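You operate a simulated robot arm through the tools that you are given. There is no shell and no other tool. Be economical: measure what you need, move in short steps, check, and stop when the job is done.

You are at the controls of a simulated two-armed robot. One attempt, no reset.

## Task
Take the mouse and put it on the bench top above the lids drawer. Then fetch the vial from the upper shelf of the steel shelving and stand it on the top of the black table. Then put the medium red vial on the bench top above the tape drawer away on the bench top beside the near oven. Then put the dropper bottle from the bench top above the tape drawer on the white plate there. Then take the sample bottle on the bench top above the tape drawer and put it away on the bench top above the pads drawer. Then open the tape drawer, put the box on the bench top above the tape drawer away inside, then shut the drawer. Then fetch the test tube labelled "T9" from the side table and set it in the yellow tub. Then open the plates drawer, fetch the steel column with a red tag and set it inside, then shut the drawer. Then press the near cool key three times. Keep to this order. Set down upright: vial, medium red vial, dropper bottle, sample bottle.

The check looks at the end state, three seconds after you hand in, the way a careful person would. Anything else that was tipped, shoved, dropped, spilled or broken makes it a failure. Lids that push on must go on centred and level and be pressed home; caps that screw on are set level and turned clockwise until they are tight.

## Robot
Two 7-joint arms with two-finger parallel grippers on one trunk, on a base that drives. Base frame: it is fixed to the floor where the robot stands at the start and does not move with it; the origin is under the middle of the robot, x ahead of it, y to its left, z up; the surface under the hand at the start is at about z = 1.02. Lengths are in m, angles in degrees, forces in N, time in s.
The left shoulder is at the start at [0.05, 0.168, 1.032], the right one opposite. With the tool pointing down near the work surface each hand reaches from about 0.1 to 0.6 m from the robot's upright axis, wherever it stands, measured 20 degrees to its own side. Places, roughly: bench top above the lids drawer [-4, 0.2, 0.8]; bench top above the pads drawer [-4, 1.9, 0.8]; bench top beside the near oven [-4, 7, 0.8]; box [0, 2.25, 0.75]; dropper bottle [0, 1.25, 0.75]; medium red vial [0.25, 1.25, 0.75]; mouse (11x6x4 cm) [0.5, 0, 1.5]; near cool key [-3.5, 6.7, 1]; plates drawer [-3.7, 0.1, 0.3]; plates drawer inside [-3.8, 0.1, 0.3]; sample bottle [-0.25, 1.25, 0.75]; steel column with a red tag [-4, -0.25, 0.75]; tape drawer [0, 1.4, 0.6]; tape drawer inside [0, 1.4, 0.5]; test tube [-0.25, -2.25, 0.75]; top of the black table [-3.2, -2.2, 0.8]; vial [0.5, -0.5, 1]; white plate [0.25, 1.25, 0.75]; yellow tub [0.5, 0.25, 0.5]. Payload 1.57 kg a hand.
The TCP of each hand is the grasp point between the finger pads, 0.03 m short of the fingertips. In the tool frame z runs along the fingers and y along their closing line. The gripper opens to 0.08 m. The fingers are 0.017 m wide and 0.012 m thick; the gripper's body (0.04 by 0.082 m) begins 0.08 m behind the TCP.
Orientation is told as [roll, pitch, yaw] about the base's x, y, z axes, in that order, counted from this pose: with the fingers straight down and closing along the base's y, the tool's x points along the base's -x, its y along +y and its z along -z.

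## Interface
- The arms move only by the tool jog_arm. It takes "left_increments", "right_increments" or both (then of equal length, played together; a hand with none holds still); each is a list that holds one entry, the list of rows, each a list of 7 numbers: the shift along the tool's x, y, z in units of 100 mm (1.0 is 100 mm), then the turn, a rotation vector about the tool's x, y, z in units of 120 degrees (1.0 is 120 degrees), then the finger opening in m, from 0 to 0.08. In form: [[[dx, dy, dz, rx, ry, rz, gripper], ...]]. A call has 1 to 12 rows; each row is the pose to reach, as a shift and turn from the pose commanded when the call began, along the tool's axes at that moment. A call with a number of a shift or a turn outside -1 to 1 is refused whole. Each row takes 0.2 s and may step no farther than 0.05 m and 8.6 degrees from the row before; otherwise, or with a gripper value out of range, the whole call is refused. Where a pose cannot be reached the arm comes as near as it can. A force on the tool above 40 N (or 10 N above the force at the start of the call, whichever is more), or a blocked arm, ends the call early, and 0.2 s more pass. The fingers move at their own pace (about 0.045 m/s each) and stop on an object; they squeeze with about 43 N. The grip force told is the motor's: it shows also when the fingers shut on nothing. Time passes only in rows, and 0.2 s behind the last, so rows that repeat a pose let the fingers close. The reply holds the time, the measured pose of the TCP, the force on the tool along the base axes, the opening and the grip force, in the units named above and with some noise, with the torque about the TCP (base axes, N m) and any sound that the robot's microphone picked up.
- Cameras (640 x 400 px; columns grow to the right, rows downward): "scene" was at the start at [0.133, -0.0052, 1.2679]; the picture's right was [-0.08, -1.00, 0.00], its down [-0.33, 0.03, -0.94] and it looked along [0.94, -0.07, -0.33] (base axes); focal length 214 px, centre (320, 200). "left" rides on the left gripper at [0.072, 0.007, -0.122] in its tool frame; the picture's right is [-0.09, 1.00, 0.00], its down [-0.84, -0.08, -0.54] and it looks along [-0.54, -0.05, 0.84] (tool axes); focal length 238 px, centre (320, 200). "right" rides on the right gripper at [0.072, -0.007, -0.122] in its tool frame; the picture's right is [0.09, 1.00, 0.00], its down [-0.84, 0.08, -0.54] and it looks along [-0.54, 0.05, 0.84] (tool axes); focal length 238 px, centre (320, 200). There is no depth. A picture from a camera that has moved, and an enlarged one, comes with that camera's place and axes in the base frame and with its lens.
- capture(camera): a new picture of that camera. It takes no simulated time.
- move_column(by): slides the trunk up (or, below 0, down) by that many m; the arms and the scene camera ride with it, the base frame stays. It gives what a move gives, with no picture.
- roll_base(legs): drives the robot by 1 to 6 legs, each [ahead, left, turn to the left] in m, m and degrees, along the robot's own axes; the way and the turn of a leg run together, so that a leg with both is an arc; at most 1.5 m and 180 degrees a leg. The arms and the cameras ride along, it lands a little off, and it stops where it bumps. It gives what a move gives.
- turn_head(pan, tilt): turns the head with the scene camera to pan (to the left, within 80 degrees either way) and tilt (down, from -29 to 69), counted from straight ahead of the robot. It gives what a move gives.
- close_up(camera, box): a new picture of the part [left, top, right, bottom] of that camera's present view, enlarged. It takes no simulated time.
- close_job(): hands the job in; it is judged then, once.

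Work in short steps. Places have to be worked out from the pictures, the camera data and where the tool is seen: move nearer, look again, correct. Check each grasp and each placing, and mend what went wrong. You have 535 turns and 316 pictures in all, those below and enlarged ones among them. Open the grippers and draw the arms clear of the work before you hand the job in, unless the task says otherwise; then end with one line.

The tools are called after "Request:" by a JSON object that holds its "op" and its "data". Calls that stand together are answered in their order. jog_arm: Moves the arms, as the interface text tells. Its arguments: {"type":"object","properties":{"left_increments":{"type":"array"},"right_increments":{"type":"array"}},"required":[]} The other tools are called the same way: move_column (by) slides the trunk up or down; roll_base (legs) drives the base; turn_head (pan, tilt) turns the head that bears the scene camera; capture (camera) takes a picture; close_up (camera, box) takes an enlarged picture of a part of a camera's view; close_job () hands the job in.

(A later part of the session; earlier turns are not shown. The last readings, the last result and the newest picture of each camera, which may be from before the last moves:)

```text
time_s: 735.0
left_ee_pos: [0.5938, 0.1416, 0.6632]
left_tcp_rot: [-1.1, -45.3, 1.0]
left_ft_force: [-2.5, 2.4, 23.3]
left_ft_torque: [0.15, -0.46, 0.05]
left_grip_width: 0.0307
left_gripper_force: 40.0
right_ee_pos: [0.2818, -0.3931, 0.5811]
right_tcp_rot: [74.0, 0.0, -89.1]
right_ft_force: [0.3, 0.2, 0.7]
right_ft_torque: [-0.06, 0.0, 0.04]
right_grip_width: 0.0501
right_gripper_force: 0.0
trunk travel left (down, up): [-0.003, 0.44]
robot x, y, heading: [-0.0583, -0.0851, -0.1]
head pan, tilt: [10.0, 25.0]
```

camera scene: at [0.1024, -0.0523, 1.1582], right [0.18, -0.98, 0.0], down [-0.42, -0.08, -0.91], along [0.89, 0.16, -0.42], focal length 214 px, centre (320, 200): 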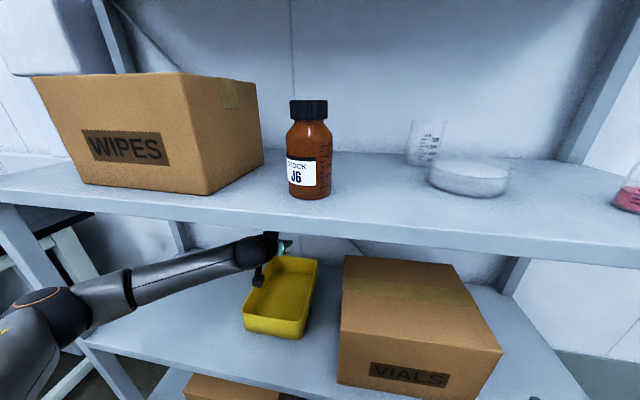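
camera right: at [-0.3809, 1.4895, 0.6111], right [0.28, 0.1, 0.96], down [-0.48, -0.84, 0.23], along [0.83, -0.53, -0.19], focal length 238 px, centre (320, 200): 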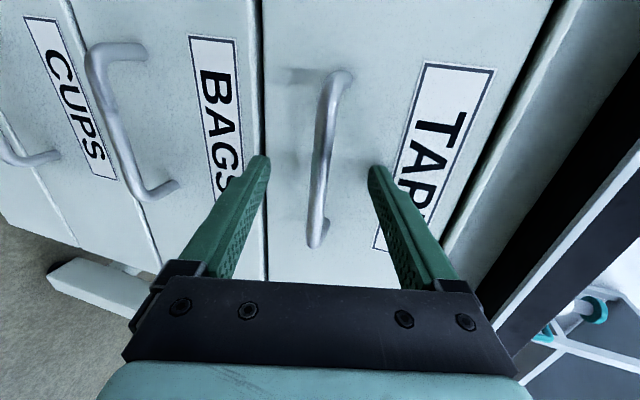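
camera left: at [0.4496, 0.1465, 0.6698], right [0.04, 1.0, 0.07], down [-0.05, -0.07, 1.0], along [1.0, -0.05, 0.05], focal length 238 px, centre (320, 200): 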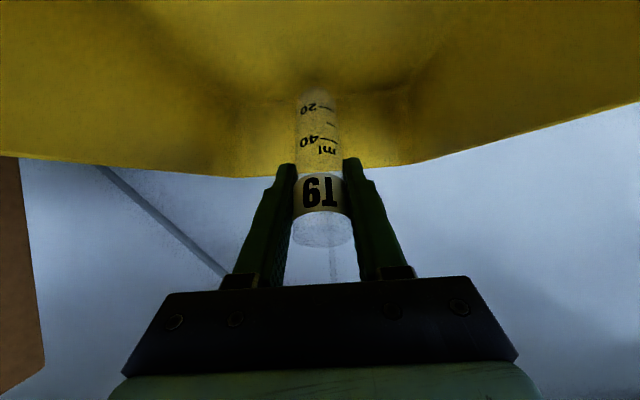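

Tube bottom on the tub floor. Ease up a little and open.

Request:
{"op": "move_column", "data": {"by": 0.006}}

Request:
{"op": "jog_arm", "data": {"left_increments": [[[0, 0, 0, 0, 0, 0, 0.035], [0, 0, 0, 0, 0, 0, 0.045], [0, 0, 0, 0, 0, 0, 0.055], [0, 0, 0, 0, 0, 0, 0.055], [0, 0, 0, 0, 0, 0, 0.055]]]}}

Request:
{"op": "capture", "data": {"camera": "left"}}

Request:
{"op": "close_up", "data": {"camera": "scene", "box": [200, 180, 400, 330]}}

```text
time_s: 735.6
left_ee_pos: [0.5922, 0.1397, 0.6647]
left_tcp_rot: [-0.9, -44.7, 0.8]
left_ft_force: [3.6, 0.4, 12.9]
left_ft_torque: [0.07, -0.68, -0.04]
left_grip_width: 0.0307
left_gripper_force: 39.6
right_ee_pos: [0.2809, -0.3936, 0.5884]
right_tcp_rot: [74.0, -0.2, -89.2]
right_ft_force: [0.7, -1.0, 0.4]
right_ft_torque: [0.01, -0.01, -0.02]
right_grip_width: 0.05
right_gripper_force: 0.1
trunk travel left (down, up): [-0.009, 0.434]
robot x, y, heading: [-0.0582, -0.0874, 0.1]
head pan, tilt: [10.0, 25.0]
```

```text
time_s: 736.8
left_ee_pos: [0.5933, 0.1417, 0.6631]
left_tcp_rot: [-0.9, -44.7, 0.8]
left_ft_force: [0.0, 0.3, -0.9]
left_ft_torque: [-0.02, -0.02, 0.0]
left_grip_width: 0.0554
left_gripper_force: 0.0
right_ee_pos: [0.281, -0.3951, 0.5874]
right_tcp_rot: [74.0, -0.1, -89.0]
right_ft_force: [-0.1, -0.5, 0.4]
right_ft_torque: [-0.03, 0.02, 0.0]
right_grip_width: 0.0498
right_gripper_force: 0.1
trunk travel left (down, up): [-0.009, 0.434]
robot x, y, heading: [-0.0624, -0.0844, -0.1]
head pan, tilt: [10.0, 25.0]
```

```text
113 pictures are left
camera left: at [0.4558, 0.1474, 0.6986], right [0.06, 1.0, 0.05], down [0.21, -0.07, 0.97], along [0.97, -0.05, -0.22], focal length 238 px, centre (320, 200)
```

left: 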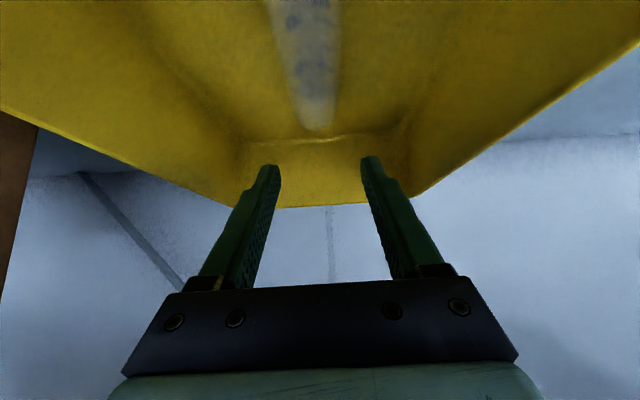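

```text
2.67 times, centred on (300, 255) of scene
camera zoom: at [0.072, -0.068, 1.0672], right [0.17, -0.99, 0.0], down [-0.42, -0.07, -0.91], along [0.89, 0.16, -0.42], focal length 572 px, centre (373, 53)
```

zoom: 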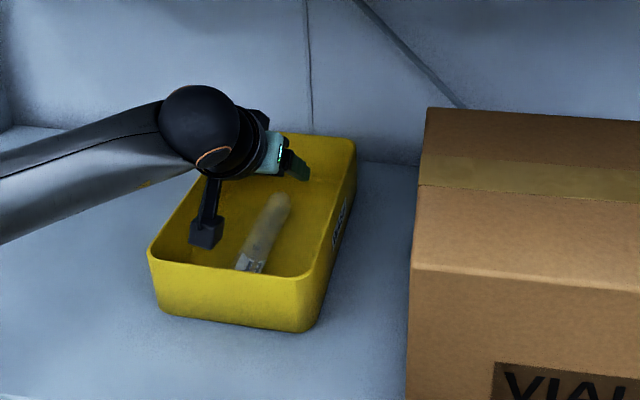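

T9 lies in the tub. Withdraw, then head to the lids/plates bench.

Request:
{"op": "move_column", "data": {"by": 0.1}}

Request:
{"op": "roll_base", "data": {"legs": [[-0.6, 0, 0], [0, 0, 180], [1.2, 0, 0]]}}

Request:
{"op": "move_column", "data": {"by": 0.3}}

Request:
{"op": "turn_head", "data": {"pan": 0, "tilt": 25}}

Request:
{"op": "capture", "data": {"camera": "scene"}}

```text
time_s: 738.1
left_ee_pos: [0.5933, 0.1412, 0.7617]
left_tcp_rot: [-1.0, -44.7, 0.9]
left_ft_force: [0.6, -1.4, -0.2]
left_ft_torque: [-0.02, -0.01, 0.0]
left_grip_width: 0.0552
left_gripper_force: 0.1
right_ee_pos: [0.2815, -0.3943, 0.6877]
right_tcp_rot: [74.0, -0.1, -89.1]
right_ft_force: [0.7, 0.6, -0.6]
right_ft_torque: [0.01, 0.0, 0.0]
right_grip_width: 0.05
right_gripper_force: 0.0
trunk travel left (down, up): [-0.109, 0.334]
robot x, y, heading: [-0.0585, -0.0847, -0.2]
head pan, tilt: [10.0, 25.0]
```

```text
time_s: 754.1
left_ee_pos: [-2.4824, -0.1887, 0.7638]
left_tcp_rot: [-0.9, -44.7, 177.2]
left_ft_force: [0.4, 0.2, 0.4]
left_ft_torque: [0.01, 0.04, 0.02]
left_grip_width: 0.0549
left_gripper_force: 0.0
right_ee_pos: [-2.1374, 0.325, 0.6872]
right_tcp_rot: [73.9, -0.1, 87.2]
right_ft_force: [-0.4, -0.3, -0.9]
right_ft_torque: [0.0, -0.02, -0.01]
right_grip_width: 0.0499
right_gripper_force: 0.0
trunk travel left (down, up): [-0.109, 0.334]
robot x, y, heading: [-1.817, -0.0051, 175.9]
head pan, tilt: [10.0, 25.0]
```

```text
time_s: 757.1
left_ee_pos: [-2.4821, -0.1888, 1.0627]
left_tcp_rot: [-1.0, -44.8, 177.3]
left_ft_force: [-1.1, 0.8, -0.5]
left_ft_torque: [0.01, 0.02, -0.01]
left_grip_width: 0.0549
left_gripper_force: 0.1
right_ee_pos: [-2.1368, 0.3255, 0.9859]
right_tcp_rot: [73.9, -0.1, 87.2]
right_ft_force: [0.3, -0.5, 0.1]
right_ft_torque: [-0.01, -0.01, 0.01]
right_grip_width: 0.0498
right_gripper_force: 0.1
trunk travel left (down, up): [-0.409, 0.034]
robot x, y, heading: [-1.8171, -0.0043, 176.2]
head pan, tilt: [10.0, 25.0]
```

```text
time_s: 757.9
left_ee_pos: [-2.4818, -0.1891, 1.0623]
left_tcp_rot: [-0.8, -44.6, 177.2]
left_ft_force: [-0.3, 0.2, -0.2]
left_ft_torque: [-0.01, 0.05, -0.01]
left_grip_width: 0.0549
left_gripper_force: 0.1
right_ee_pos: [-2.1365, 0.326, 0.9874]
right_tcp_rot: [73.9, -0.2, 87.3]
right_ft_force: [-0.9, 0.1, 0.3]
right_ft_torque: [-0.03, -0.01, 0.01]
right_grip_width: 0.0502
right_gripper_force: 0.1
trunk travel left (down, up): [-0.409, 0.034]
robot x, y, heading: [-1.8172, -0.0055, 176.1]
head pan, tilt: [0.0, 25.0]
```

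```text
111 pictures are left
camera scene: at [-1.949, 0.0064, 1.4672], right [0.07, 1.0, 0.0], down [0.42, -0.03, -0.91], along [-0.9, 0.06, -0.42], focal length 214 px, centre (320, 200)
```

scene: 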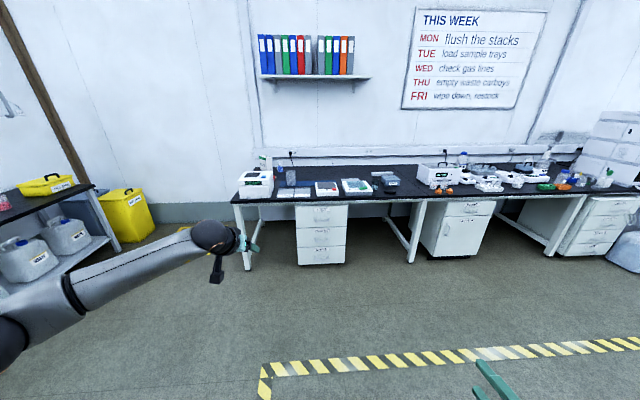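

Zoom on the left end of the bench and the drawers.

Request:
{"op": "close_up", "data": {"camera": "scene", "box": [220, 140, 420, 280]}}

```text
2.86 times, centred on (320, 210) of scene
camera zoom: at [-1.949, 0.0064, 1.4672], right [0.07, 1.0, 0.0], down [0.42, -0.03, -0.91], along [-0.9, 0.06, -0.42], focal length 613 px, centre (320, 171)
```

zoom: 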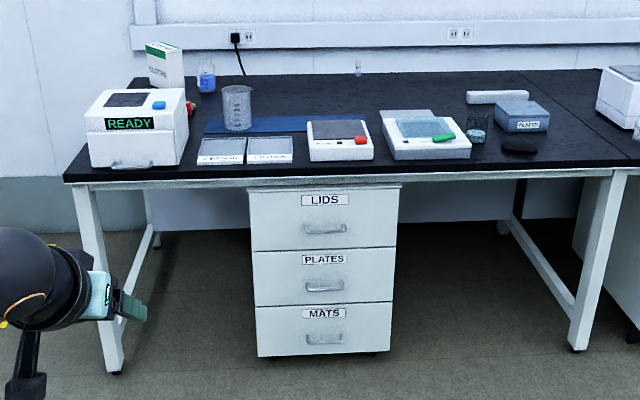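

PLATES handle ≈(−3.45,0.12,0.39). The steel column's red end shows behind the READY box at ≈(−4.0,−0.31), to be fetched from the bench's left end later. First prepare the right hand for the drawer: lower and extend.

Request:
{"op": "move_column", "data": {"by": -0.4}}

Request:
{"op": "jog_arm", "data": {"right_increments": [[[0, -0.17, 0.31, 0, 0, 0, 0.07], [0, -0.34, 0.62, 0, 0, 0, 0.07], [0, -0.51, 0.8, 0, 0, 0, 0.07], [0, -0.68, 0.98, 0, 0, 0, 0.07]]]}}

Request:
{"op": "jog_arm", "data": {"right_increments": [[[0, -0.17, 0.31, 0, 0, 0, 0.07], [0, -0.34, 0.62, 0, 0, 0, 0.07], [0, -0.51, 0.8, 0, 0, 0, 0.07], [0, -0.68, 0.98, 0, 0, 0, 0.07]]]}}

Request:
{"op": "roll_base", "data": {"legs": [[0, 0, 4], [0.9, 0.17, 0]]}}

Request:
{"op": "turn_head", "data": {"pan": -10, "tilt": 35}}

Request:
{"op": "capture", "data": {"camera": "scene"}}

Request:
{"op": "capture", "data": {"camera": "right"}}

```text
time_s: 761.7
left_ee_pos: [-2.4823, -0.1892, 0.663]
left_tcp_rot: [-1.0, -44.7, 177.2]
left_ft_force: [0.1, 0.1, -0.1]
left_ft_torque: [0.01, 0.03, -0.01]
left_grip_width: 0.055
left_gripper_force: 0.2
right_ee_pos: [-2.1369, 0.3253, 0.588]
right_tcp_rot: [73.9, -0.1, 87.3]
right_ft_force: [0.5, -0.2, -0.3]
right_ft_torque: [-0.01, 0.02, 0.0]
right_grip_width: 0.0498
right_gripper_force: 0.1
trunk travel left (down, up): [-0.009, 0.434]
robot x, y, heading: [-1.8169, -0.0003, 176.2]
head pan, tilt: [0.0, 25.0]
```

```text
time_s: 762.7
left_ee_pos: [-2.4828, -0.1893, 0.6633]
left_tcp_rot: [-0.9, -44.7, 177.2]
left_ft_force: [0.9, 0.7, -0.4]
left_ft_torque: [0.0, 0.03, 0.0]
left_grip_width: 0.055
left_gripper_force: 0.1
right_ee_pos: [-2.213, 0.3302, 0.4965]
right_tcp_rot: [74.0, -0.1, 87.2]
right_ft_force: [0.1, -0.4, 0.4]
right_ft_torque: [-0.01, 0.01, -0.02]
right_grip_width: 0.0701
right_gripper_force: 0.1
trunk travel left (down, up): [-0.009, 0.434]
robot x, y, heading: [-1.817, -0.0085, 176.2]
head pan, tilt: [0.0, 25.0]
```

```text
time_s: 763.7
left_ee_pos: [-2.482, -0.189, 0.6638]
left_tcp_rot: [-0.9, -44.7, 177.2]
left_ft_force: [0.2, -0.4, -0.1]
left_ft_torque: [-0.03, -0.01, 0.0]
left_grip_width: 0.0551
left_gripper_force: 0.2
right_ee_pos: [-2.2894, 0.3317, 0.4009]
right_tcp_rot: [74.0, -0.1, 87.3]
right_ft_force: [0.1, -0.7, -0.6]
right_ft_torque: [-0.02, -0.01, 0.01]
right_grip_width: 0.0699
right_gripper_force: 0.0
trunk travel left (down, up): [-0.009, 0.434]
robot x, y, heading: [-1.819, -0.0046, 176.3]
head pan, tilt: [0.0, 25.0]
```

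```text
time_s: 769.0
left_ee_pos: [-3.37, -0.4173, 0.6622]
left_tcp_rot: [-0.9, -44.7, -178.4]
left_ft_force: [-0.7, 0.1, -0.6]
left_ft_torque: [0.02, 0.0, -0.02]
left_grip_width: 0.055
left_gripper_force: 0.0
right_ee_pos: [-3.2181, 0.1152, 0.4011]
right_tcp_rot: [74.0, -0.1, 91.6]
right_ft_force: [-0.5, 0.7, -0.3]
right_ft_torque: [-0.02, 0.01, 0.0]
right_grip_width: 0.0699
right_gripper_force: 0.0
trunk travel left (down, up): [-0.009, 0.434]
robot x, y, heading: [-2.724, -0.1798, -179.2]
head pan, tilt: [0.0, 25.0]
```

```text
time_s: 769.7
left_ee_pos: [-3.3698, -0.4178, 0.6628]
left_tcp_rot: [-0.8, -44.7, -178.4]
left_ft_force: [0.6, 0.3, 0.0]
left_ft_torque: [-0.01, -0.02, 0.0]
left_grip_width: 0.0551
left_gripper_force: 0.0
right_ee_pos: [-3.2177, 0.1158, 0.4021]
right_tcp_rot: [74.0, 0.0, 91.6]
right_ft_force: [0.4, 0.5, 0.1]
right_ft_torque: [0.0, -0.01, -0.01]
right_grip_width: 0.07
right_gripper_force: 0.1
trunk travel left (down, up): [-0.009, 0.434]
robot x, y, heading: [-2.721, -0.1781, -179.2]
head pan, tilt: [-10.0, 35.0]
```

```text
109 pictures are left
camera scene: at [-2.8488, -0.1661, 1.0514], right [0.16, 0.99, 0.0], down [0.57, -0.09, -0.82], along [-0.81, 0.13, -0.57], focal length 214 px, centre (320, 200)
```

scene: 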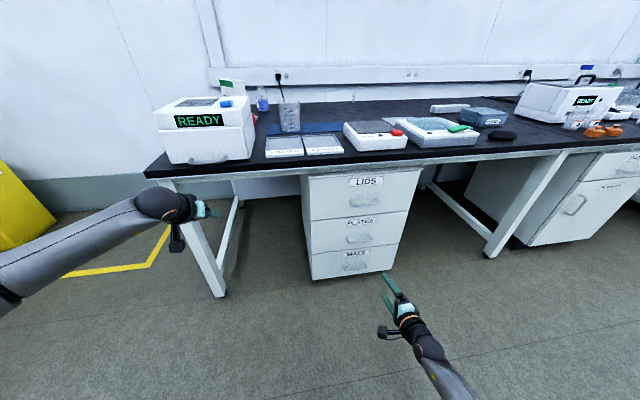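

```text
108 pictures are left
camera right: at [-3.0968, 0.0489, 0.4295], right [-0.27, -0.1, 0.96], down [0.48, 0.85, 0.23], along [-0.84, 0.52, -0.18], focal length 238 px, centre (320, 200)
```

right: 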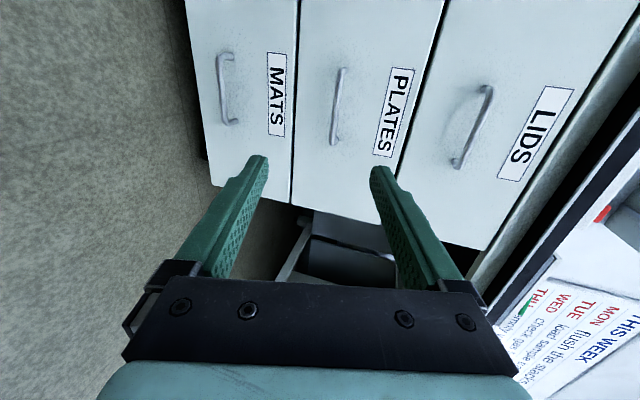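

Retract the left hand (it would hit the bench), lower the right to z≈0.36, and advance on the PLATES handle.

Request:
{"op": "jog_arm", "data": {"left_increments": [[[0.25, 0, -0.25, 0, 0, 0, 0.055], [0.5, 0, -0.5, 0, 0, 0, 0.055], [0.75, 0, -0.75, 0, 0, 0, 0.055], [1, 0, -1, 0, 0, 0, 0.055]]], "right_increments": [[[0, -0.1, 0.03, 0, 0, 0, 0.07], [0, -0.2, 0.06, 0, 0, 0, 0.07], [0, -0.3, 0.09, 0, 0, 0, 0.07], [0, -0.39, 0.115, 0, 0, 0, 0.07]]]}}

Request:
{"op": "jog_arm", "data": {"left_increments": [[[0.25, 0, -0.25, 0, 0, 0, 0.055], [0.5, 0, -0.5, 0, 0, 0, 0.055], [0.75, 0, -0.75, 0, 0, 0, 0.055], [1, 0, -1, 0, 0, 0, 0.055]]]}}

Request:
{"op": "roll_base", "data": {"legs": [[0.17, 0, -0.8]]}}

Request:
{"op": "capture", "data": {"camera": "right"}}

```text
time_s: 770.7
left_ee_pos: [-3.2283, -0.4126, 0.664]
left_tcp_rot: [-0.9, -44.8, -178.4]
left_ft_force: [-0.3, 0.2, 0.2]
left_ft_torque: [0.01, -0.01, -0.04]
left_grip_width: 0.0551
left_gripper_force: 0.1
right_ee_pos: [-3.2186, 0.1168, 0.3605]
right_tcp_rot: [73.9, -0.1, 91.6]
right_ft_force: [-0.2, 0.0, -0.6]
right_ft_torque: [0.02, -0.01, -0.02]
right_grip_width: 0.0701
right_gripper_force: 0.0
trunk travel left (down, up): [-0.009, 0.434]
robot x, y, heading: [-2.7228, -0.18, -179.2]
head pan, tilt: [-10.0, 35.0]
```

```text
time_s: 771.7
left_ee_pos: [-3.1339, -0.4142, 0.6643]
left_tcp_rot: [-0.9, -44.7, -178.4]
left_ft_force: [-1.0, -0.1, 0.3]
left_ft_torque: [0.02, 0.02, 0.0]
left_grip_width: 0.0552
left_gripper_force: 0.0
left hand out of reach, approached as far as the arm can: row 3, 4
right_ee_pos: [-3.2192, 0.1155, 0.3626]
right_tcp_rot: [73.9, 0.0, 91.7]
right_ft_force: [0.2, 0.2, 0.3]
right_ft_torque: [0.0, 0.0, -0.01]
right_grip_width: 0.0701
right_gripper_force: 0.1
trunk travel left (down, up): [-0.009, 0.434]
robot x, y, heading: [-2.7224, -0.1839, -179.5]
head pan, tilt: [-10.0, 35.0]
```

```text
time_s: 773.2
left_ee_pos: [-3.3067, -0.4094, 0.6635]
left_tcp_rot: [-0.9, -44.7, -179.3]
left_ft_force: [0.2, -0.3, -0.1]
left_ft_torque: [0.01, -0.02, 0.0]
left_grip_width: 0.055
left_gripper_force: 0.1
right_ee_pos: [-3.3838, 0.1236, 0.3621]
right_tcp_rot: [73.9, -0.1, 90.8]
right_ft_force: [-0.5, -0.3, 0.3]
right_ft_torque: [-0.02, -0.02, -0.03]
right_grip_width: 0.0699
right_gripper_force: 0.0
trunk travel left (down, up): [-0.009, 0.434]
robot x, y, heading: [-2.8936, -0.1834, 179.7]
head pan, tilt: [-10.0, 35.0]
```

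```text
107 pictures are left
camera right: at [-3.2629, 0.0537, 0.3894], right [-0.27, -0.1, 0.96], down [0.49, 0.84, 0.23], along [-0.83, 0.53, -0.18], focal length 238 px, centre (320, 200)
```

right: 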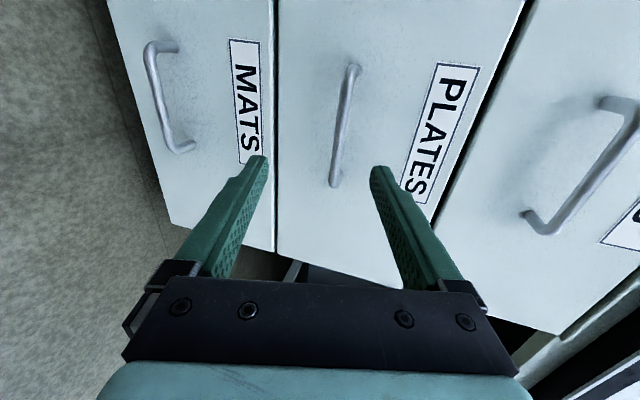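

Bar at z≈0.36, aligned. Advance the last 7–8 cm until contact.

Request:
{"op": "roll_base", "data": {"legs": [[0.085, -0.0, 0]]}}

Request:
{"op": "capture", "data": {"camera": "right"}}

```text
time_s: 774.3
left_ee_pos: [-3.3924, -0.4088, 0.6638]
left_tcp_rot: [-0.9, -44.8, -179.4]
left_ft_force: [0.2, -0.4, -0.3]
left_ft_torque: [-0.04, -0.01, 0.02]
left_grip_width: 0.0546
left_gripper_force: 0.1
right_ee_pos: [-3.4664, 0.1234, 0.3616]
right_tcp_rot: [73.9, -0.1, 90.8]
right_ft_force: [0.1, -0.6, -0.8]
right_ft_torque: [-0.01, -0.01, 0.0]
right_grip_width: 0.0702
right_gripper_force: 0.0
trunk travel left (down, up): [-0.009, 0.434]
robot x, y, heading: [-2.9756, -0.1788, 180.1]
head pan, tilt: [-10.0, 35.0]
```

```text
106 pictures are left
camera right: at [-3.3476, 0.0545, 0.3894], right [-0.27, -0.1, 0.96], down [0.49, 0.84, 0.23], along [-0.83, 0.53, -0.18], focal length 238 px, centre (320, 200)
```

right: 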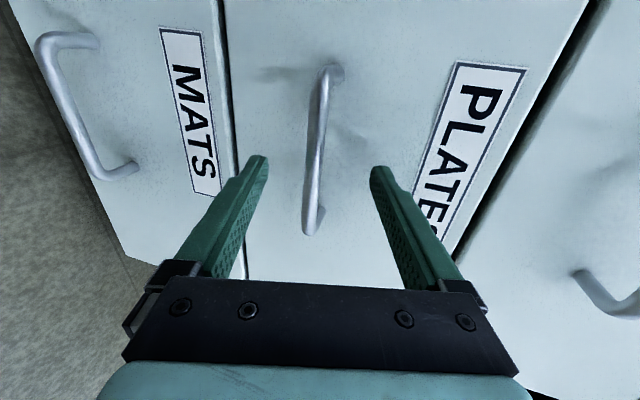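

Advance 1 cm more and close on the bar.

Request:
{"op": "roll_base", "data": {"legs": [[0.012, 0, 0]]}}

Request:
{"op": "jog_arm", "data": {"right_increments": [[[0, 0, 0, 0, 0, 0, 0.05], [0, 0, 0, 0, 0, 0, 0.03], [0, 0, 0, 0, 0, 0, 0.01], [0, 0, 0, 0, 0, 0, 0.0], [0, 0, 0, 0, 0, 0, 0.0], [0, 0, 0, 0, 0, 0, 0.0]]]}}

Request:
{"op": "capture", "data": {"camera": "right"}}

```text
time_s: 775.0
left_ee_pos: [-3.4024, -0.4072, 0.665]
left_tcp_rot: [-0.9, -44.8, -179.4]
left_ft_force: [-0.2, -0.8, -0.9]
left_ft_torque: [0.01, -0.01, 0.02]
left_grip_width: 0.0554
left_gripper_force: 0.0
right_ee_pos: [-3.4793, 0.1248, 0.3616]
right_tcp_rot: [73.9, -0.1, 90.8]
right_ft_force: [20.1, -0.9, 5.7]
right_ft_torque: [0.08, 0.94, 0.01]
right_grip_width: 0.07
right_gripper_force: 0.0
trunk travel left (down, up): [-0.009, 0.434]
robot x, y, heading: [-2.989, -0.1802, 179.8]
head pan, tilt: [-10.0, 35.0]
```

```text
time_s: 776.4
left_ee_pos: [-3.4041, -0.4065, 0.6626]
left_tcp_rot: [-0.8, -44.6, -179.5]
left_ft_force: [0.2, -0.4, -0.7]
left_ft_torque: [-0.01, 0.0, -0.02]
left_grip_width: 0.0551
left_gripper_force: 0.0
right_ee_pos: [-3.4755, 0.1244, 0.354]
right_tcp_rot: [72.9, 0.0, 90.7]
right_ft_force: [0.8, 0.5, -22.9]
right_ft_torque: [-0.07, -0.14, -0.23]
right_grip_width: 0.011
right_gripper_force: 28.7
trunk travel left (down, up): [-0.009, 0.434]
robot x, y, heading: [-2.988, -0.1841, 179.7]
head pan, tilt: [-10.0, 35.0]
```

```text
105 pictures are left
camera right: at [-3.3561, 0.0549, 0.3842], right [-0.29, -0.1, 0.95], down [0.48, 0.84, 0.23], along [-0.82, 0.53, -0.2], focal length 238 px, centre (320, 200)
```

right: 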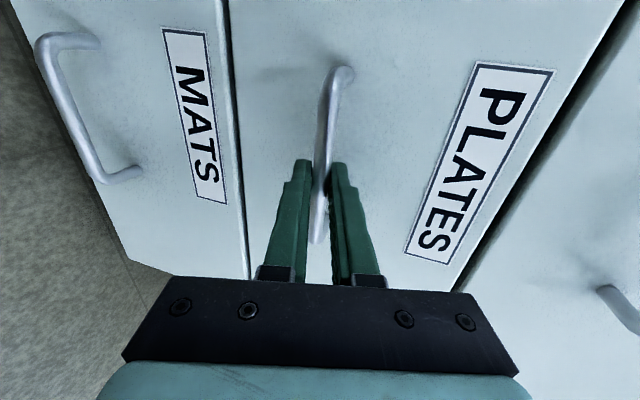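

Gripped. Pull the drawer open 30 cm.

Request:
{"op": "roll_base", "data": {"legs": [[-0.15, 0, 0]]}}

Request:
{"op": "roll_base", "data": {"legs": [[-0.15, 0, 0]]}}

Request:
{"op": "jog_arm", "data": {"right_increments": [[[0, 0, 0, 0, 0, 0, 0.03], [0, 0, 0, 0, 0, 0, 0.05], [0, 0, 0, 0, 0, 0, 0.07], [0, 0, 0, 0, 0, 0, 0.07]]]}}

Request:
{"op": "roll_base", "data": {"legs": [[-0.3, 0, 0]]}}

Request:
{"op": "capture", "data": {"camera": "scene"}}

```text
time_s: 777.8
left_ee_pos: [-3.2589, -0.4074, 0.6631]
left_tcp_rot: [-0.8, -44.6, -179.3]
left_ft_force: [-0.1, 0.8, -0.6]
left_ft_torque: [0.05, 0.01, 0.01]
left_grip_width: 0.0549
left_gripper_force: 0.1
right_ee_pos: [-3.3303, 0.1248, 0.3537]
right_tcp_rot: [72.9, -0.1, 90.8]
right_ft_force: [1.2, 5.2, -25.1]
right_ft_torque: [-0.19, -0.2, 0.02]
right_grip_width: 0.0109
right_gripper_force: 28.1
trunk travel left (down, up): [-0.009, 0.434]
robot x, y, heading: [-2.8438, -0.1861, 179.6]
head pan, tilt: [-10.0, 35.0]
```

```text
time_s: 779.2
left_ee_pos: [-3.1058, -0.4093, 0.6645]
left_tcp_rot: [-0.8, -44.6, -179.6]
left_ft_force: [-0.5, 1.6, 0.6]
left_ft_torque: [-0.02, 0.01, -0.02]
left_grip_width: 0.0551
left_gripper_force: 0.0
right_ee_pos: [-3.1759, 0.1239, 0.3537]
right_tcp_rot: [72.8, -0.1, 90.6]
right_ft_force: [0.3, 0.5, -9.8]
right_ft_torque: [-0.18, -0.08, 0.06]
right_grip_width: 0.0107
right_gripper_force: 28.5
trunk travel left (down, up): [-0.009, 0.434]
robot x, y, heading: [-2.686, -0.1811, 179.5]
head pan, tilt: [-10.0, 35.0]
```

```text
time_s: 780.2
left_ee_pos: [-3.1046, -0.4086, 0.6641]
left_tcp_rot: [-0.9, -44.6, -179.5]
left_ft_force: [0.0, 0.7, -0.7]
left_ft_torque: [0.01, 0.0, 0.0]
left_grip_width: 0.0552
left_gripper_force: 0.0
right_ee_pos: [-3.1759, 0.124, 0.3546]
right_tcp_rot: [72.9, -0.3, 90.6]
right_ft_force: [-0.1, -0.1, -0.6]
right_ft_torque: [-0.01, 0.01, -0.01]
right_grip_width: 0.07
right_gripper_force: 0.1
trunk travel left (down, up): [-0.009, 0.434]
robot x, y, heading: [-2.6873, -0.181, 179.6]
head pan, tilt: [-10.0, 35.0]
```

```text
time_s: 782.2
left_ee_pos: [-2.8076, -0.4108, 0.6643]
left_tcp_rot: [-0.9, -44.7, -179.6]
left_ft_force: [0.0, -0.1, 1.2]
left_ft_torque: [0.03, -0.03, -0.03]
left_grip_width: 0.055
left_gripper_force: 0.1
right_ee_pos: [-2.8778, 0.1234, 0.3547]
right_tcp_rot: [72.9, -0.1, 90.5]
right_ft_force: [-0.2, 0.3, -1.0]
right_ft_torque: [-0.02, 0.01, -0.02]
right_grip_width: 0.0701
right_gripper_force: 0.0
trunk travel left (down, up): [-0.009, 0.434]
robot x, y, heading: [-2.3887, -0.1857, 179.7]
head pan, tilt: [-10.0, 35.0]
```

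```text
104 pictures are left
camera scene: at [-2.5178, -0.1676, 1.0514], right [0.18, 0.98, 0.0], down [0.56, -0.1, -0.82], along [-0.81, 0.15, -0.57], focal length 214 px, centre (320, 200)
```

scene: 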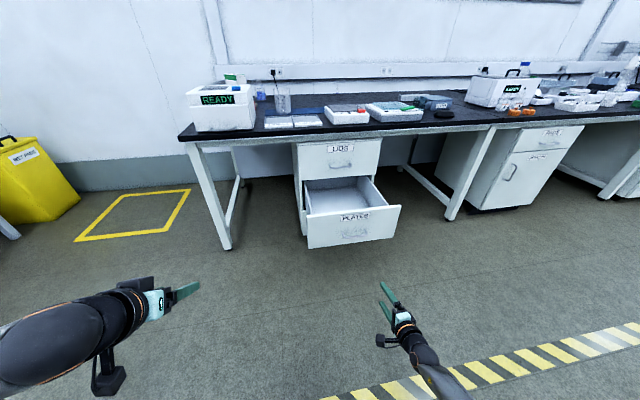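

Drawer open. Now go round to the bench's left end: raise arms, move over, face +y.

Request:
{"op": "move_column", "data": {"by": 0.42}}

Request:
{"op": "jog_arm", "data": {"right_increments": [[[0, 0.17, -0.31, 0, 0, 0, 0.05], [0, 0.34, -0.62, 0, 0, 0, 0.05], [0, 0.51, -0.8, 0, 0, 0, 0.05], [0, 0.68, -0.98, 0, 0, 0, 0.05]]]}}

Request:
{"op": "roll_base", "data": {"legs": [[0, 1.05, 0], [0, 0, -90], [0, 1.2, 0]]}}

Request:
{"op": "turn_head", "data": {"pan": 15, "tilt": 30}}

Request:
{"op": "capture", "data": {"camera": "scene"}}

```text
refused: 0.42 is not a number from -0.4 to 0.4
```

```text
time_s: 783.2
left_ee_pos: [-2.8074, -0.412, 0.6635]
left_tcp_rot: [-0.8, -44.7, -179.6]
left_ft_force: [0.4, -0.1, 0.9]
left_ft_torque: [-0.04, 0.01, -0.01]
left_grip_width: 0.055
left_gripper_force: 0.1
right_ee_pos: [-2.8034, 0.1244, 0.4484]
right_tcp_rot: [72.8, -0.2, 90.6]
right_ft_force: [1.2, 0.9, -0.1]
right_ft_torque: [-0.02, -0.03, -0.02]
right_grip_width: 0.05
right_gripper_force: 0.0
trunk travel left (down, up): [-0.009, 0.434]
robot x, y, heading: [-2.3883, -0.187, 179.4]
head pan, tilt: [-10.0, 35.0]
```

```text
time_s: 806.8
left_ee_pos: [-3.8294, -0.8363, 0.6648]
left_tcp_rot: [-0.9, -44.6, 91.7]
left_ft_force: [0.7, 0.0, 0.6]
left_ft_torque: [0.01, -0.01, -0.03]
left_grip_width: 0.055
left_gripper_force: 0.1
right_ee_pos: [-3.2959, -0.8301, 0.4494]
right_tcp_rot: [72.9, -0.2, 1.7]
right_ft_force: [-1.3, 0.8, 0.3]
right_ft_torque: [0.03, -0.02, -0.02]
right_grip_width: 0.0503
right_gripper_force: 0.0
trunk travel left (down, up): [-0.009, 0.434]
robot x, y, heading: [-3.5953, -1.2502, 90.6]
head pan, tilt: [-10.0, 35.0]
```

```text
time_s: 807.7
left_ee_pos: [-3.8297, -0.8364, 0.6641]
left_tcp_rot: [-0.9, -44.7, 91.6]
left_ft_force: [0.3, 0.7, 0.0]
left_ft_torque: [-0.01, -0.01, -0.03]
left_grip_width: 0.0552
left_gripper_force: 0.1
right_ee_pos: [-3.2951, -0.8301, 0.4489]
right_tcp_rot: [72.9, -0.2, 1.7]
right_ft_force: [0.4, -0.3, -0.3]
right_ft_torque: [-0.05, 0.0, -0.02]
right_grip_width: 0.05
right_gripper_force: 0.0
trunk travel left (down, up): [-0.009, 0.434]
robot x, y, heading: [-3.5992, -1.2485, 90.5]
head pan, tilt: [15.0, 30.0]
```

```text
103 pictures are left
camera scene: at [-3.6214, -1.1189, 1.0592], right [0.96, 0.27, 0.0], down [0.14, -0.48, -0.87], along [-0.23, 0.83, -0.5], focal length 214 px, centre (320, 200)
```

scene: 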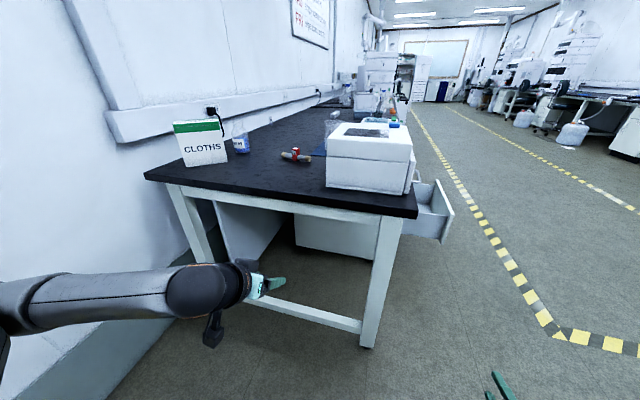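

Raise the trunk and zoom on the column.

Request:
{"op": "move_column", "data": {"by": 0.4}}

Request:
{"op": "close_up", "data": {"camera": "scene", "box": [180, 170, 400, 310]}}

```text
time_s: 811.5
left_ee_pos: [-3.8294, -0.8361, 1.0639]
left_tcp_rot: [-0.8, -44.7, 91.5]
left_ft_force: [-0.9, -0.5, -0.6]
left_ft_torque: [-0.01, 0.01, -0.03]
left_grip_width: 0.055
left_gripper_force: 0.0
right_ee_pos: [-3.296, -0.8302, 0.8487]
right_tcp_rot: [72.9, -0.3, 1.6]
right_ft_force: [-0.3, -0.9, 0.0]
right_ft_torque: [-0.02, 0.01, 0.03]
right_grip_width: 0.0499
right_gripper_force: 0.1
trunk travel left (down, up): [-0.409, 0.034]
robot x, y, heading: [-3.5994, -1.2452, 90.6]
head pan, tilt: [15.0, 30.0]
```

```text
2.86 times, centred on (290, 240) of scene
camera zoom: at [-3.6214, -1.1189, 1.4592], right [0.96, 0.27, 0.0], down [0.14, -0.48, -0.87], along [-0.23, 0.83, -0.5], focal length 613 px, centre (406, 86)
```

zoom: 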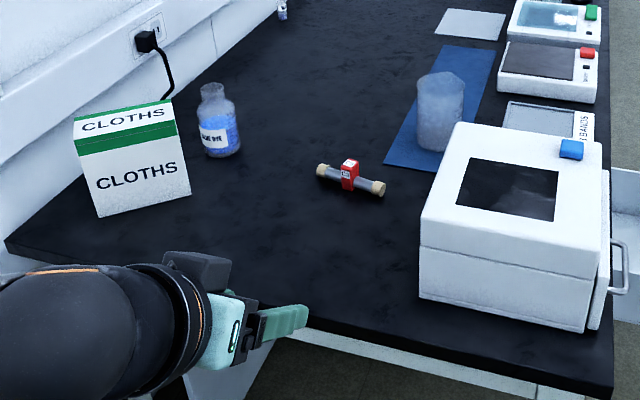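

The column lies at ≈(−3.944,−0.316), axis ~−7.5° from x, length 11.5 cm, red tag in the middle. Turn the left hand tool-down with closing along y.

Request:
{"op": "jog_arm", "data": {"left_increments": [[[0, 0, 0, 0, 0.07, 0, 0.06], [0, 0, 0, 0, 0.14, 0, 0.06], [0, 0, 0, 0, 0.21, 0, 0.06], [0, 0, 0, 0, 0.28, 0, 0.06], [0, 0, 0, 0, 0.35, 0, 0.06], [0, 0, 0, 0, 0.372, 0, 0.06]]]}}

Request:
{"op": "jog_arm", "data": {"left_increments": [[[0, 0, 0, 0, 0, -0.07, 0.06], [0, 0, 0, 0, 0, -0.14, 0.06], [0, 0, 0, 0, 0, -0.21, 0.06], [0, 0, 0, 0, 0, -0.28, 0.06], [0, 0, 0, 0, 0, -0.35, 0.06], [0, 0, 0, 0, 0, -0.42, 0.06], [0, 0, 0, 0, 0, -0.49, 0.06], [0, 0, 0, 0, 0, -0.56, 0.06], [0, 0, 0, 0, 0, -0.63, 0.06], [0, 0, 0, 0, 0, -0.68, 0.06], [0, 0, 0, 0, 0, -0.68, 0.06]]]}}

Request:
{"op": "move_column", "data": {"by": -0.14}}

```text
time_s: 812.9
left_ee_pos: [-3.8299, -0.837, 1.0641]
left_tcp_rot: [-0.7, 0.0, 91.0]
left_ft_force: [0.0, 0.5, 0.1]
left_ft_torque: [0.02, 0.01, -0.01]
left_grip_width: 0.06
left_gripper_force: 0.0
right_ee_pos: [-3.2956, -0.8297, 0.8493]
right_tcp_rot: [72.9, -0.2, 1.6]
right_ft_force: [-0.1, -0.2, -0.3]
right_ft_torque: [0.02, 0.01, -0.02]
right_grip_width: 0.0502
right_gripper_force: 0.0
trunk travel left (down, up): [-0.409, 0.034]
robot x, y, heading: [-3.5956, -1.2503, 91.0]
head pan, tilt: [15.0, 30.0]
```

```text
time_s: 815.3
left_ee_pos: [-3.8295, -0.8372, 1.0646]
left_tcp_rot: [-0.2, 0.6, 172.7]
left_ft_force: [0.7, 0.4, -0.4]
left_ft_torque: [-0.02, -0.01, -0.02]
left_grip_width: 0.0602
left_gripper_force: 0.0
right_ee_pos: [-3.2963, -0.8295, 0.8494]
right_tcp_rot: [72.9, -0.2, 1.7]
right_ft_force: [-0.1, -0.2, 0.0]
right_ft_torque: [-0.02, 0.01, 0.01]
right_grip_width: 0.0499
right_gripper_force: 0.0
trunk travel left (down, up): [-0.409, 0.034]
robot x, y, heading: [-3.5971, -1.2478, 90.6]
head pan, tilt: [15.0, 30.0]
```

```text
time_s: 817.0
left_ee_pos: [-3.83, -0.8369, 0.9243]
left_tcp_rot: [-0.1, 0.6, 172.7]
left_ft_force: [0.1, -0.6, 0.2]
left_ft_torque: [0.04, 0.02, 0.04]
left_grip_width: 0.0601
left_gripper_force: 0.2
right_ee_pos: [-3.2958, -0.83, 0.7102]
right_tcp_rot: [72.9, -0.2, 1.8]
right_ft_force: [0.1, 0.1, 0.7]
right_ft_torque: [0.0, 0.02, -0.01]
right_grip_width: 0.05
right_gripper_force: 0.1
trunk travel left (down, up): [-0.269, 0.174]
robot x, y, heading: [-3.5979, -1.2473, 90.9]
head pan, tilt: [15.0, 30.0]
```

Extend the left hand forward (and raise the right a bit), then drive nearer.

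Request:
{"op": "jog_arm", "data": {"left_increments": [[[-0.03, -0.25, 0, 0, 0, 0, 0.06], [-0.06, -0.5, 0, 0, 0, 0, 0.06], [-0.09, -0.75, 0, 0, 0, 0, 0.06], [-0.127, -0.99, 0, 0, 0, 0, 0.06]]], "right_increments": [[[0, 0.24, -0.07, 0, 0, 0, 0.05], [0, 0.48, -0.14, 0, 0, 0, 0.05], [0, 0.72, -0.21, 0, 0, 0, 0.05], [0, 0.96, -0.28, 0, 0, 0, 0.05]]]}}

Request:
{"op": "roll_base", "data": {"legs": [[0, 0.09, -0.9], [0.25, 0, 0]]}}

Request:
{"op": "capture", "data": {"camera": "left"}}

Request:
{"op": "capture", "data": {"camera": "scene"}}

```text
time_s: 818.0
left_ee_pos: [-3.8304, -0.7346, 0.9254]
left_tcp_rot: [-0.2, 0.5, 172.6]
left_ft_force: [0.6, 0.3, -0.9]
left_ft_torque: [0.02, 0.02, 0.01]
left_grip_width: 0.06
left_gripper_force: 0.2
right_ee_pos: [-3.2961, -0.8275, 0.8083]
right_tcp_rot: [72.8, -0.2, 1.7]
right_ft_force: [0.0, -0.1, 1.1]
right_ft_torque: [-0.06, 0.02, 0.0]
right_grip_width: 0.0498
right_gripper_force: 0.1
trunk travel left (down, up): [-0.269, 0.174]
robot x, y, heading: [-3.5962, -1.2502, 90.9]
head pan, tilt: [15.0, 30.0]
```

```text
time_s: 820.8
left_ee_pos: [-3.9072, -0.4813, 0.9241]
left_tcp_rot: [-0.2, 0.7, 171.4]
left_ft_force: [0.6, 0.3, -0.3]
left_ft_torque: [0.03, -0.01, 0.04]
left_grip_width: 0.0601
left_gripper_force: 0.1
right_ee_pos: [-3.3762, -0.5849, 0.8076]
right_tcp_rot: [72.9, -0.3, 0.3]
right_ft_force: [0.6, 0.2, -0.3]
right_ft_torque: [0.01, -0.01, -0.02]
right_grip_width: 0.0501
right_gripper_force: 0.0
trunk travel left (down, up): [-0.269, 0.174]
robot x, y, heading: [-3.6836, -0.9975, 89.4]
head pan, tilt: [15.0, 30.0]
```

```text
101 pictures are left
camera left: at [-3.838, -0.4993, 1.0469], right [-0.24, -0.97, 0.0], down [-0.82, 0.2, 0.53], along [-0.52, 0.13, -0.85], focal length 238 px, centre (320, 200)
```

left: 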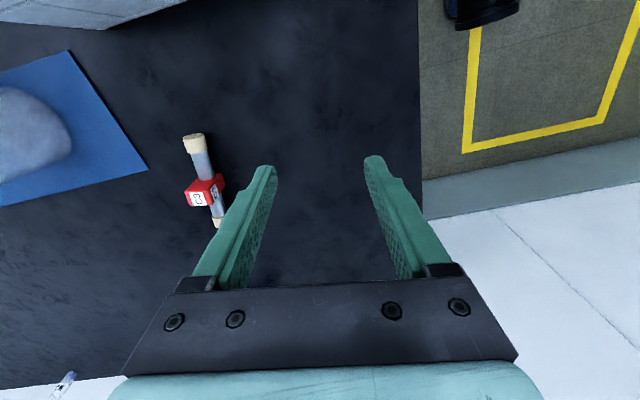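

```text
100 pictures are left
camera scene: at [-3.7077, -0.8687, 1.3191], right [0.97, 0.25, 0.0], down [0.12, -0.48, -0.87], along [-0.22, 0.84, -0.5], focal length 214 px, centre (320, 200)
```

scene: 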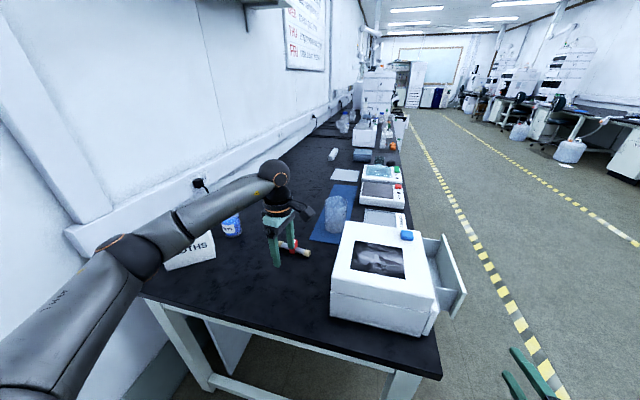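

Column centre ≈(−3.952,−0.318), axis ≈−11°. Move the hand forward and trim yaw.

Request:
{"op": "jog_arm", "data": {"left_increments": [[[-0.1, -0.25, 0, 0, 0, 0.01, 0.06], [-0.2, -0.5, 0, 0, 0, 0.02, 0.06], [-0.3, -0.75, 0, 0, 0, 0.025, 0.06], [-0.3, -0.97, 0, 0, 0, 0.025, 0.06]]]}}

Request:
{"op": "roll_base", "data": {"legs": [[0.055, 0, 0]]}}

Request:
{"op": "capture", "data": {"camera": "left"}}

```text
time_s: 821.8
left_ee_pos: [-3.9226, -0.3814, 0.9257]
left_tcp_rot: [-0.3, 0.5, 168.3]
left_ft_force: [0.7, 0.0, 0.4]
left_ft_torque: [0.02, 0.01, 0.03]
left_grip_width: 0.06
left_gripper_force: 0.0
right_ee_pos: [-3.377, -0.5856, 0.808]
right_tcp_rot: [72.9, -0.2, 0.4]
right_ft_force: [0.6, 0.5, -0.6]
right_ft_torque: [-0.01, 0.01, 0.0]
right_grip_width: 0.0501
right_gripper_force: 0.0
trunk travel left (down, up): [-0.269, 0.174]
robot x, y, heading: [-3.6846, -0.9938, 89.3]
head pan, tilt: [15.0, 30.0]
```

```text
time_s: 822.8
left_ee_pos: [-3.9227, -0.3276, 0.9252]
left_tcp_rot: [-0.2, 0.5, 168.3]
left_ft_force: [-0.1, -0.2, -1.2]
left_ft_torque: [0.0, -0.01, 0.0]
left_grip_width: 0.06
left_gripper_force: 0.0
right_ee_pos: [-3.3763, -0.5302, 0.8078]
right_tcp_rot: [72.9, -0.2, 0.4]
right_ft_force: [-0.6, 0.1, 0.5]
right_ft_torque: [0.02, 0.0, 0.0]
right_grip_width: 0.0498
right_gripper_force: 0.1
trunk travel left (down, up): [-0.269, 0.174]
robot x, y, heading: [-3.6838, -0.9443, 89.6]
head pan, tilt: [15.0, 30.0]
```

```text
99 pictures are left
camera left: at [-3.8546, -0.349, 1.0471], right [-0.29, -0.96, 0.0], down [-0.81, 0.24, 0.53], along [-0.51, 0.16, -0.85], focal length 238 px, centre (320, 200)
```

left: 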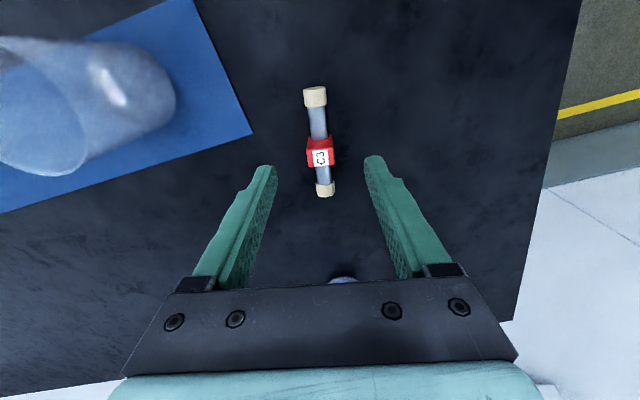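

Aligned with the axis; the grip point is the steel between the tag and the end cap. Descend.

Request:
{"op": "jog_arm", "data": {"left_increments": [[[0, -0.04, 0.25, 0, 0, 0, 0.06], [0, -0.04, 0.5, 0, 0, 0, 0.06], [0, -0.04, 0.75, 0, 0, 0, 0.06], [0, -0.04, 1, 0, 0, 0, 0.06], [0, -0.04, 1, 0, 0, 0, 0.06]]]}}

Request:
{"op": "capture", "data": {"camera": "left"}}

```text
time_s: 824.0
left_ee_pos: [-3.9205, -0.3226, 0.825]
left_tcp_rot: [-0.2, 0.6, 168.3]
left_ft_force: [0.4, -1.1, -0.5]
left_ft_torque: [0.02, 0.01, -0.01]
left_grip_width: 0.0602
left_gripper_force: 0.1
right_ee_pos: [-3.3767, -0.53, 0.8088]
right_tcp_rot: [72.9, -0.2, 0.5]
right_ft_force: [0.8, 0.6, 0.2]
right_ft_torque: [-0.01, 0.01, 0.0]
right_grip_width: 0.0501
right_gripper_force: 0.0
trunk travel left (down, up): [-0.269, 0.174]
robot x, y, heading: [-3.683, -0.9437, 89.6]
head pan, tilt: [15.0, 30.0]
```

```text
98 pictures are left
camera left: at [-3.853, -0.3447, 0.9464], right [-0.29, -0.96, -0.01], down [-0.81, 0.24, 0.53], along [-0.51, 0.16, -0.85], focal length 238 px, centre (320, 200)
```

left: 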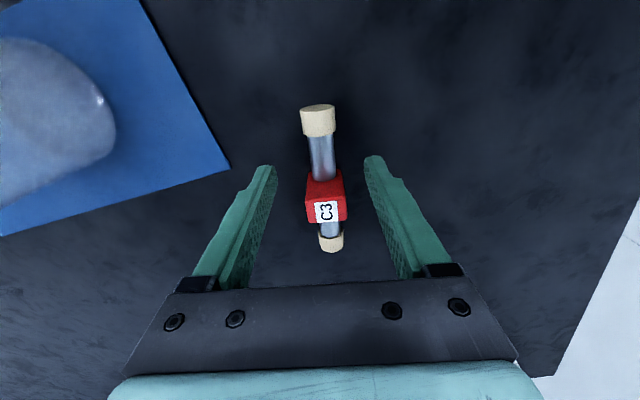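

Descend 3.7 cm and close on the steel.

Request:
{"op": "jog_arm", "data": {"left_increments": [[[0, 0, 0.18, 0, 0, 0, 0.06], [0, 0, 0.36, 0, 0, 0, 0.06], [0, 0, 0.36, 0, 0, 0, 0.045], [0, 0, 0.36, 0, 0, 0, 0.03], [0, 0, 0.36, 0, 0, 0, 0.015], [0, 0, 0.36, 0, 0, 0, 0.01], [0, 0, 0.36, 0, 0, 0, 0.01]]]}}

Request:
{"op": "capture", "data": {"camera": "left"}}

```text
time_s: 825.6
left_ee_pos: [-3.9198, -0.3233, 0.7884]
left_tcp_rot: [-0.3, 0.6, 168.3]
left_ft_force: [-0.2, -0.2, 0.9]
left_ft_torque: [-0.01, -0.01, 0.01]
left_grip_width: 0.0213
left_gripper_force: 34.3
right_ee_pos: [-3.3775, -0.5315, 0.8074]
right_tcp_rot: [72.9, -0.3, 0.3]
right_ft_force: [-0.5, -0.9, 0.6]
right_ft_torque: [-0.05, 0.01, -0.05]
right_grip_width: 0.0499
right_gripper_force: 0.1
trunk travel left (down, up): [-0.269, 0.174]
robot x, y, heading: [-3.6855, -0.9443, 89.7]
head pan, tilt: [15.0, 30.0]
```

```text
97 pictures are left
camera left: at [-3.8521, -0.345, 0.9102], right [-0.29, -0.96, -0.01], down [-0.81, 0.24, 0.53], along [-0.51, 0.16, -0.85], focal length 238 px, centre (320, 200)
```

left: 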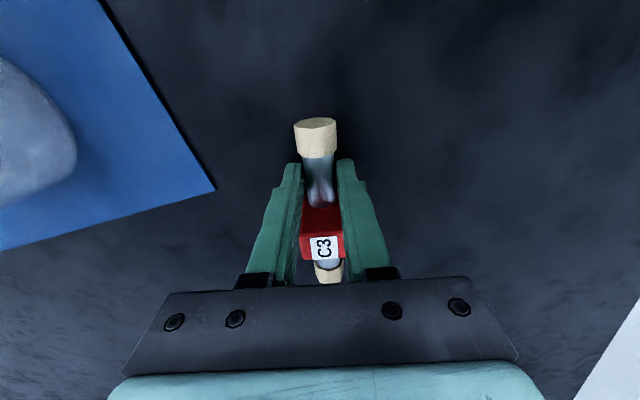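

Gripped at 21 mm. Lift and check.

Request:
{"op": "jog_arm", "data": {"left_increments": [[[0, 0, -0.1, 0, 0, 0, 0.01], [0, 0, -0.35, 0, 0, 0, 0.01], [0, 0, -0.6, 0, 0, 0, 0.01], [0, 0, -0.85, 0, 0, 0, 0.01], [0, 0, -1, 0, 0, 0, 0.01]]]}}

Request:
{"op": "capture", "data": {"camera": "left"}}

```text
time_s: 826.8
left_ee_pos: [-3.9208, -0.3241, 0.8887]
left_tcp_rot: [-0.2, 0.5, 168.5]
left_ft_force: [-0.9, -0.6, -1.4]
left_ft_torque: [0.03, -0.02, -0.01]
left_grip_width: 0.0211
left_gripper_force: 34.7
right_ee_pos: [-3.3768, -0.5322, 0.8072]
right_tcp_rot: [72.9, -0.3, 0.5]
right_ft_force: [-1.1, 0.5, -0.9]
right_ft_torque: [0.0, -0.01, -0.05]
right_grip_width: 0.05
right_gripper_force: 0.0
trunk travel left (down, up): [-0.269, 0.174]
robot x, y, heading: [-3.6818, -0.9453, 89.6]
head pan, tilt: [15.0, 30.0]
```

```text
96 pictures are left
camera left: at [-3.8529, -0.3454, 1.0111], right [-0.29, -0.96, -0.01], down [-0.81, 0.24, 0.53], along [-0.51, 0.16, -0.85], focal length 238 px, centre (320, 200)
```

left: 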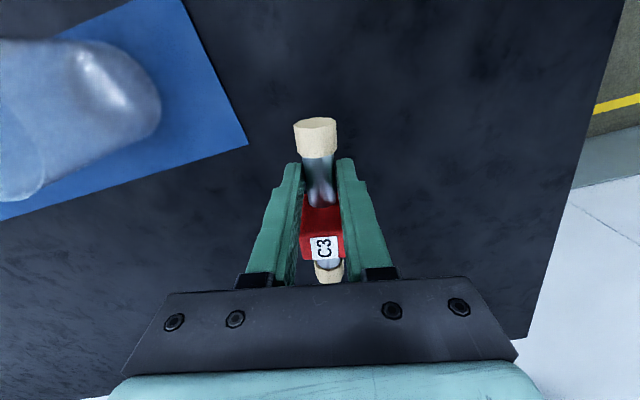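

Held. Back out and go round to the open drawer.

Request:
{"op": "roll_base", "data": {"legs": [[-0.4, 0, 0], [0, -1.4, 0], [0, 0, 90], [0, -1.4, 0]]}}

Request:
{"op": "turn_head", "data": {"pan": 5, "tilt": 35}}

Request:
{"op": "capture", "data": {"camera": "scene"}}

```text
time_s: 857.4
left_ee_pos: [-2.9251, -0.1879, 0.8893]
left_tcp_rot: [-0.2, 0.6, -100.3]
left_ft_force: [0.0, 0.1, -0.6]
left_ft_torque: [0.01, 0.02, 0.01]
left_grip_width: 0.0212
left_gripper_force: 34.2
right_ee_pos: [-2.7313, 0.3601, 0.8071]
right_tcp_rot: [73.1, -0.2, 91.8]
right_ft_force: [0.0, 0.4, 0.0]
right_ft_torque: [-0.01, 0.01, -0.02]
right_grip_width: 0.0501
right_gripper_force: 0.2
trunk travel left (down, up): [-0.269, 0.174]
robot x, y, heading: [-2.3081, 0.0586, -178.9]
head pan, tilt: [15.0, 30.0]
```

```text
time_s: 858.1
left_ee_pos: [-2.9248, -0.1887, 0.8887]
left_tcp_rot: [-0.2, 0.6, -100.3]
left_ft_force: [-0.4, 0.1, -0.7]
left_ft_torque: [0.01, -0.01, -0.01]
left_grip_width: 0.021
left_gripper_force: 34.0
right_ee_pos: [-2.7306, 0.3595, 0.8077]
right_tcp_rot: [73.0, -0.2, 91.8]
right_ft_force: [0.1, -0.3, 0.1]
right_ft_torque: [0.03, 0.01, 0.01]
right_grip_width: 0.0501
right_gripper_force: 0.0
trunk travel left (down, up): [-0.269, 0.174]
robot x, y, heading: [-2.311, 0.0634, -179.0]
head pan, tilt: [5.0, 35.0]
```

```text
95 pictures are left
camera scene: at [-2.4377, 0.0537, 1.3114], right [-0.1, 0.99, 0.0], down [0.57, 0.06, -0.82], along [-0.81, -0.08, -0.57], focal length 214 px, centre (320, 200)
```

scene: 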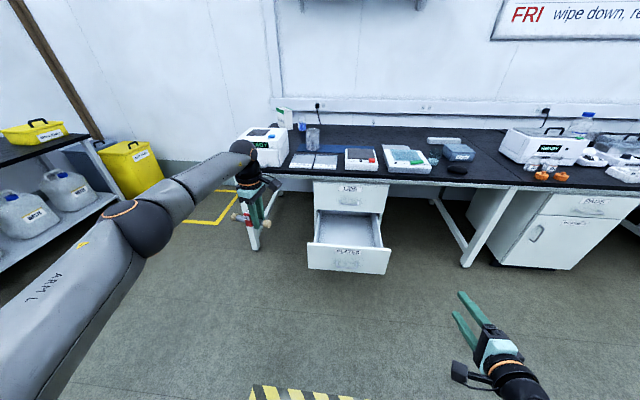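

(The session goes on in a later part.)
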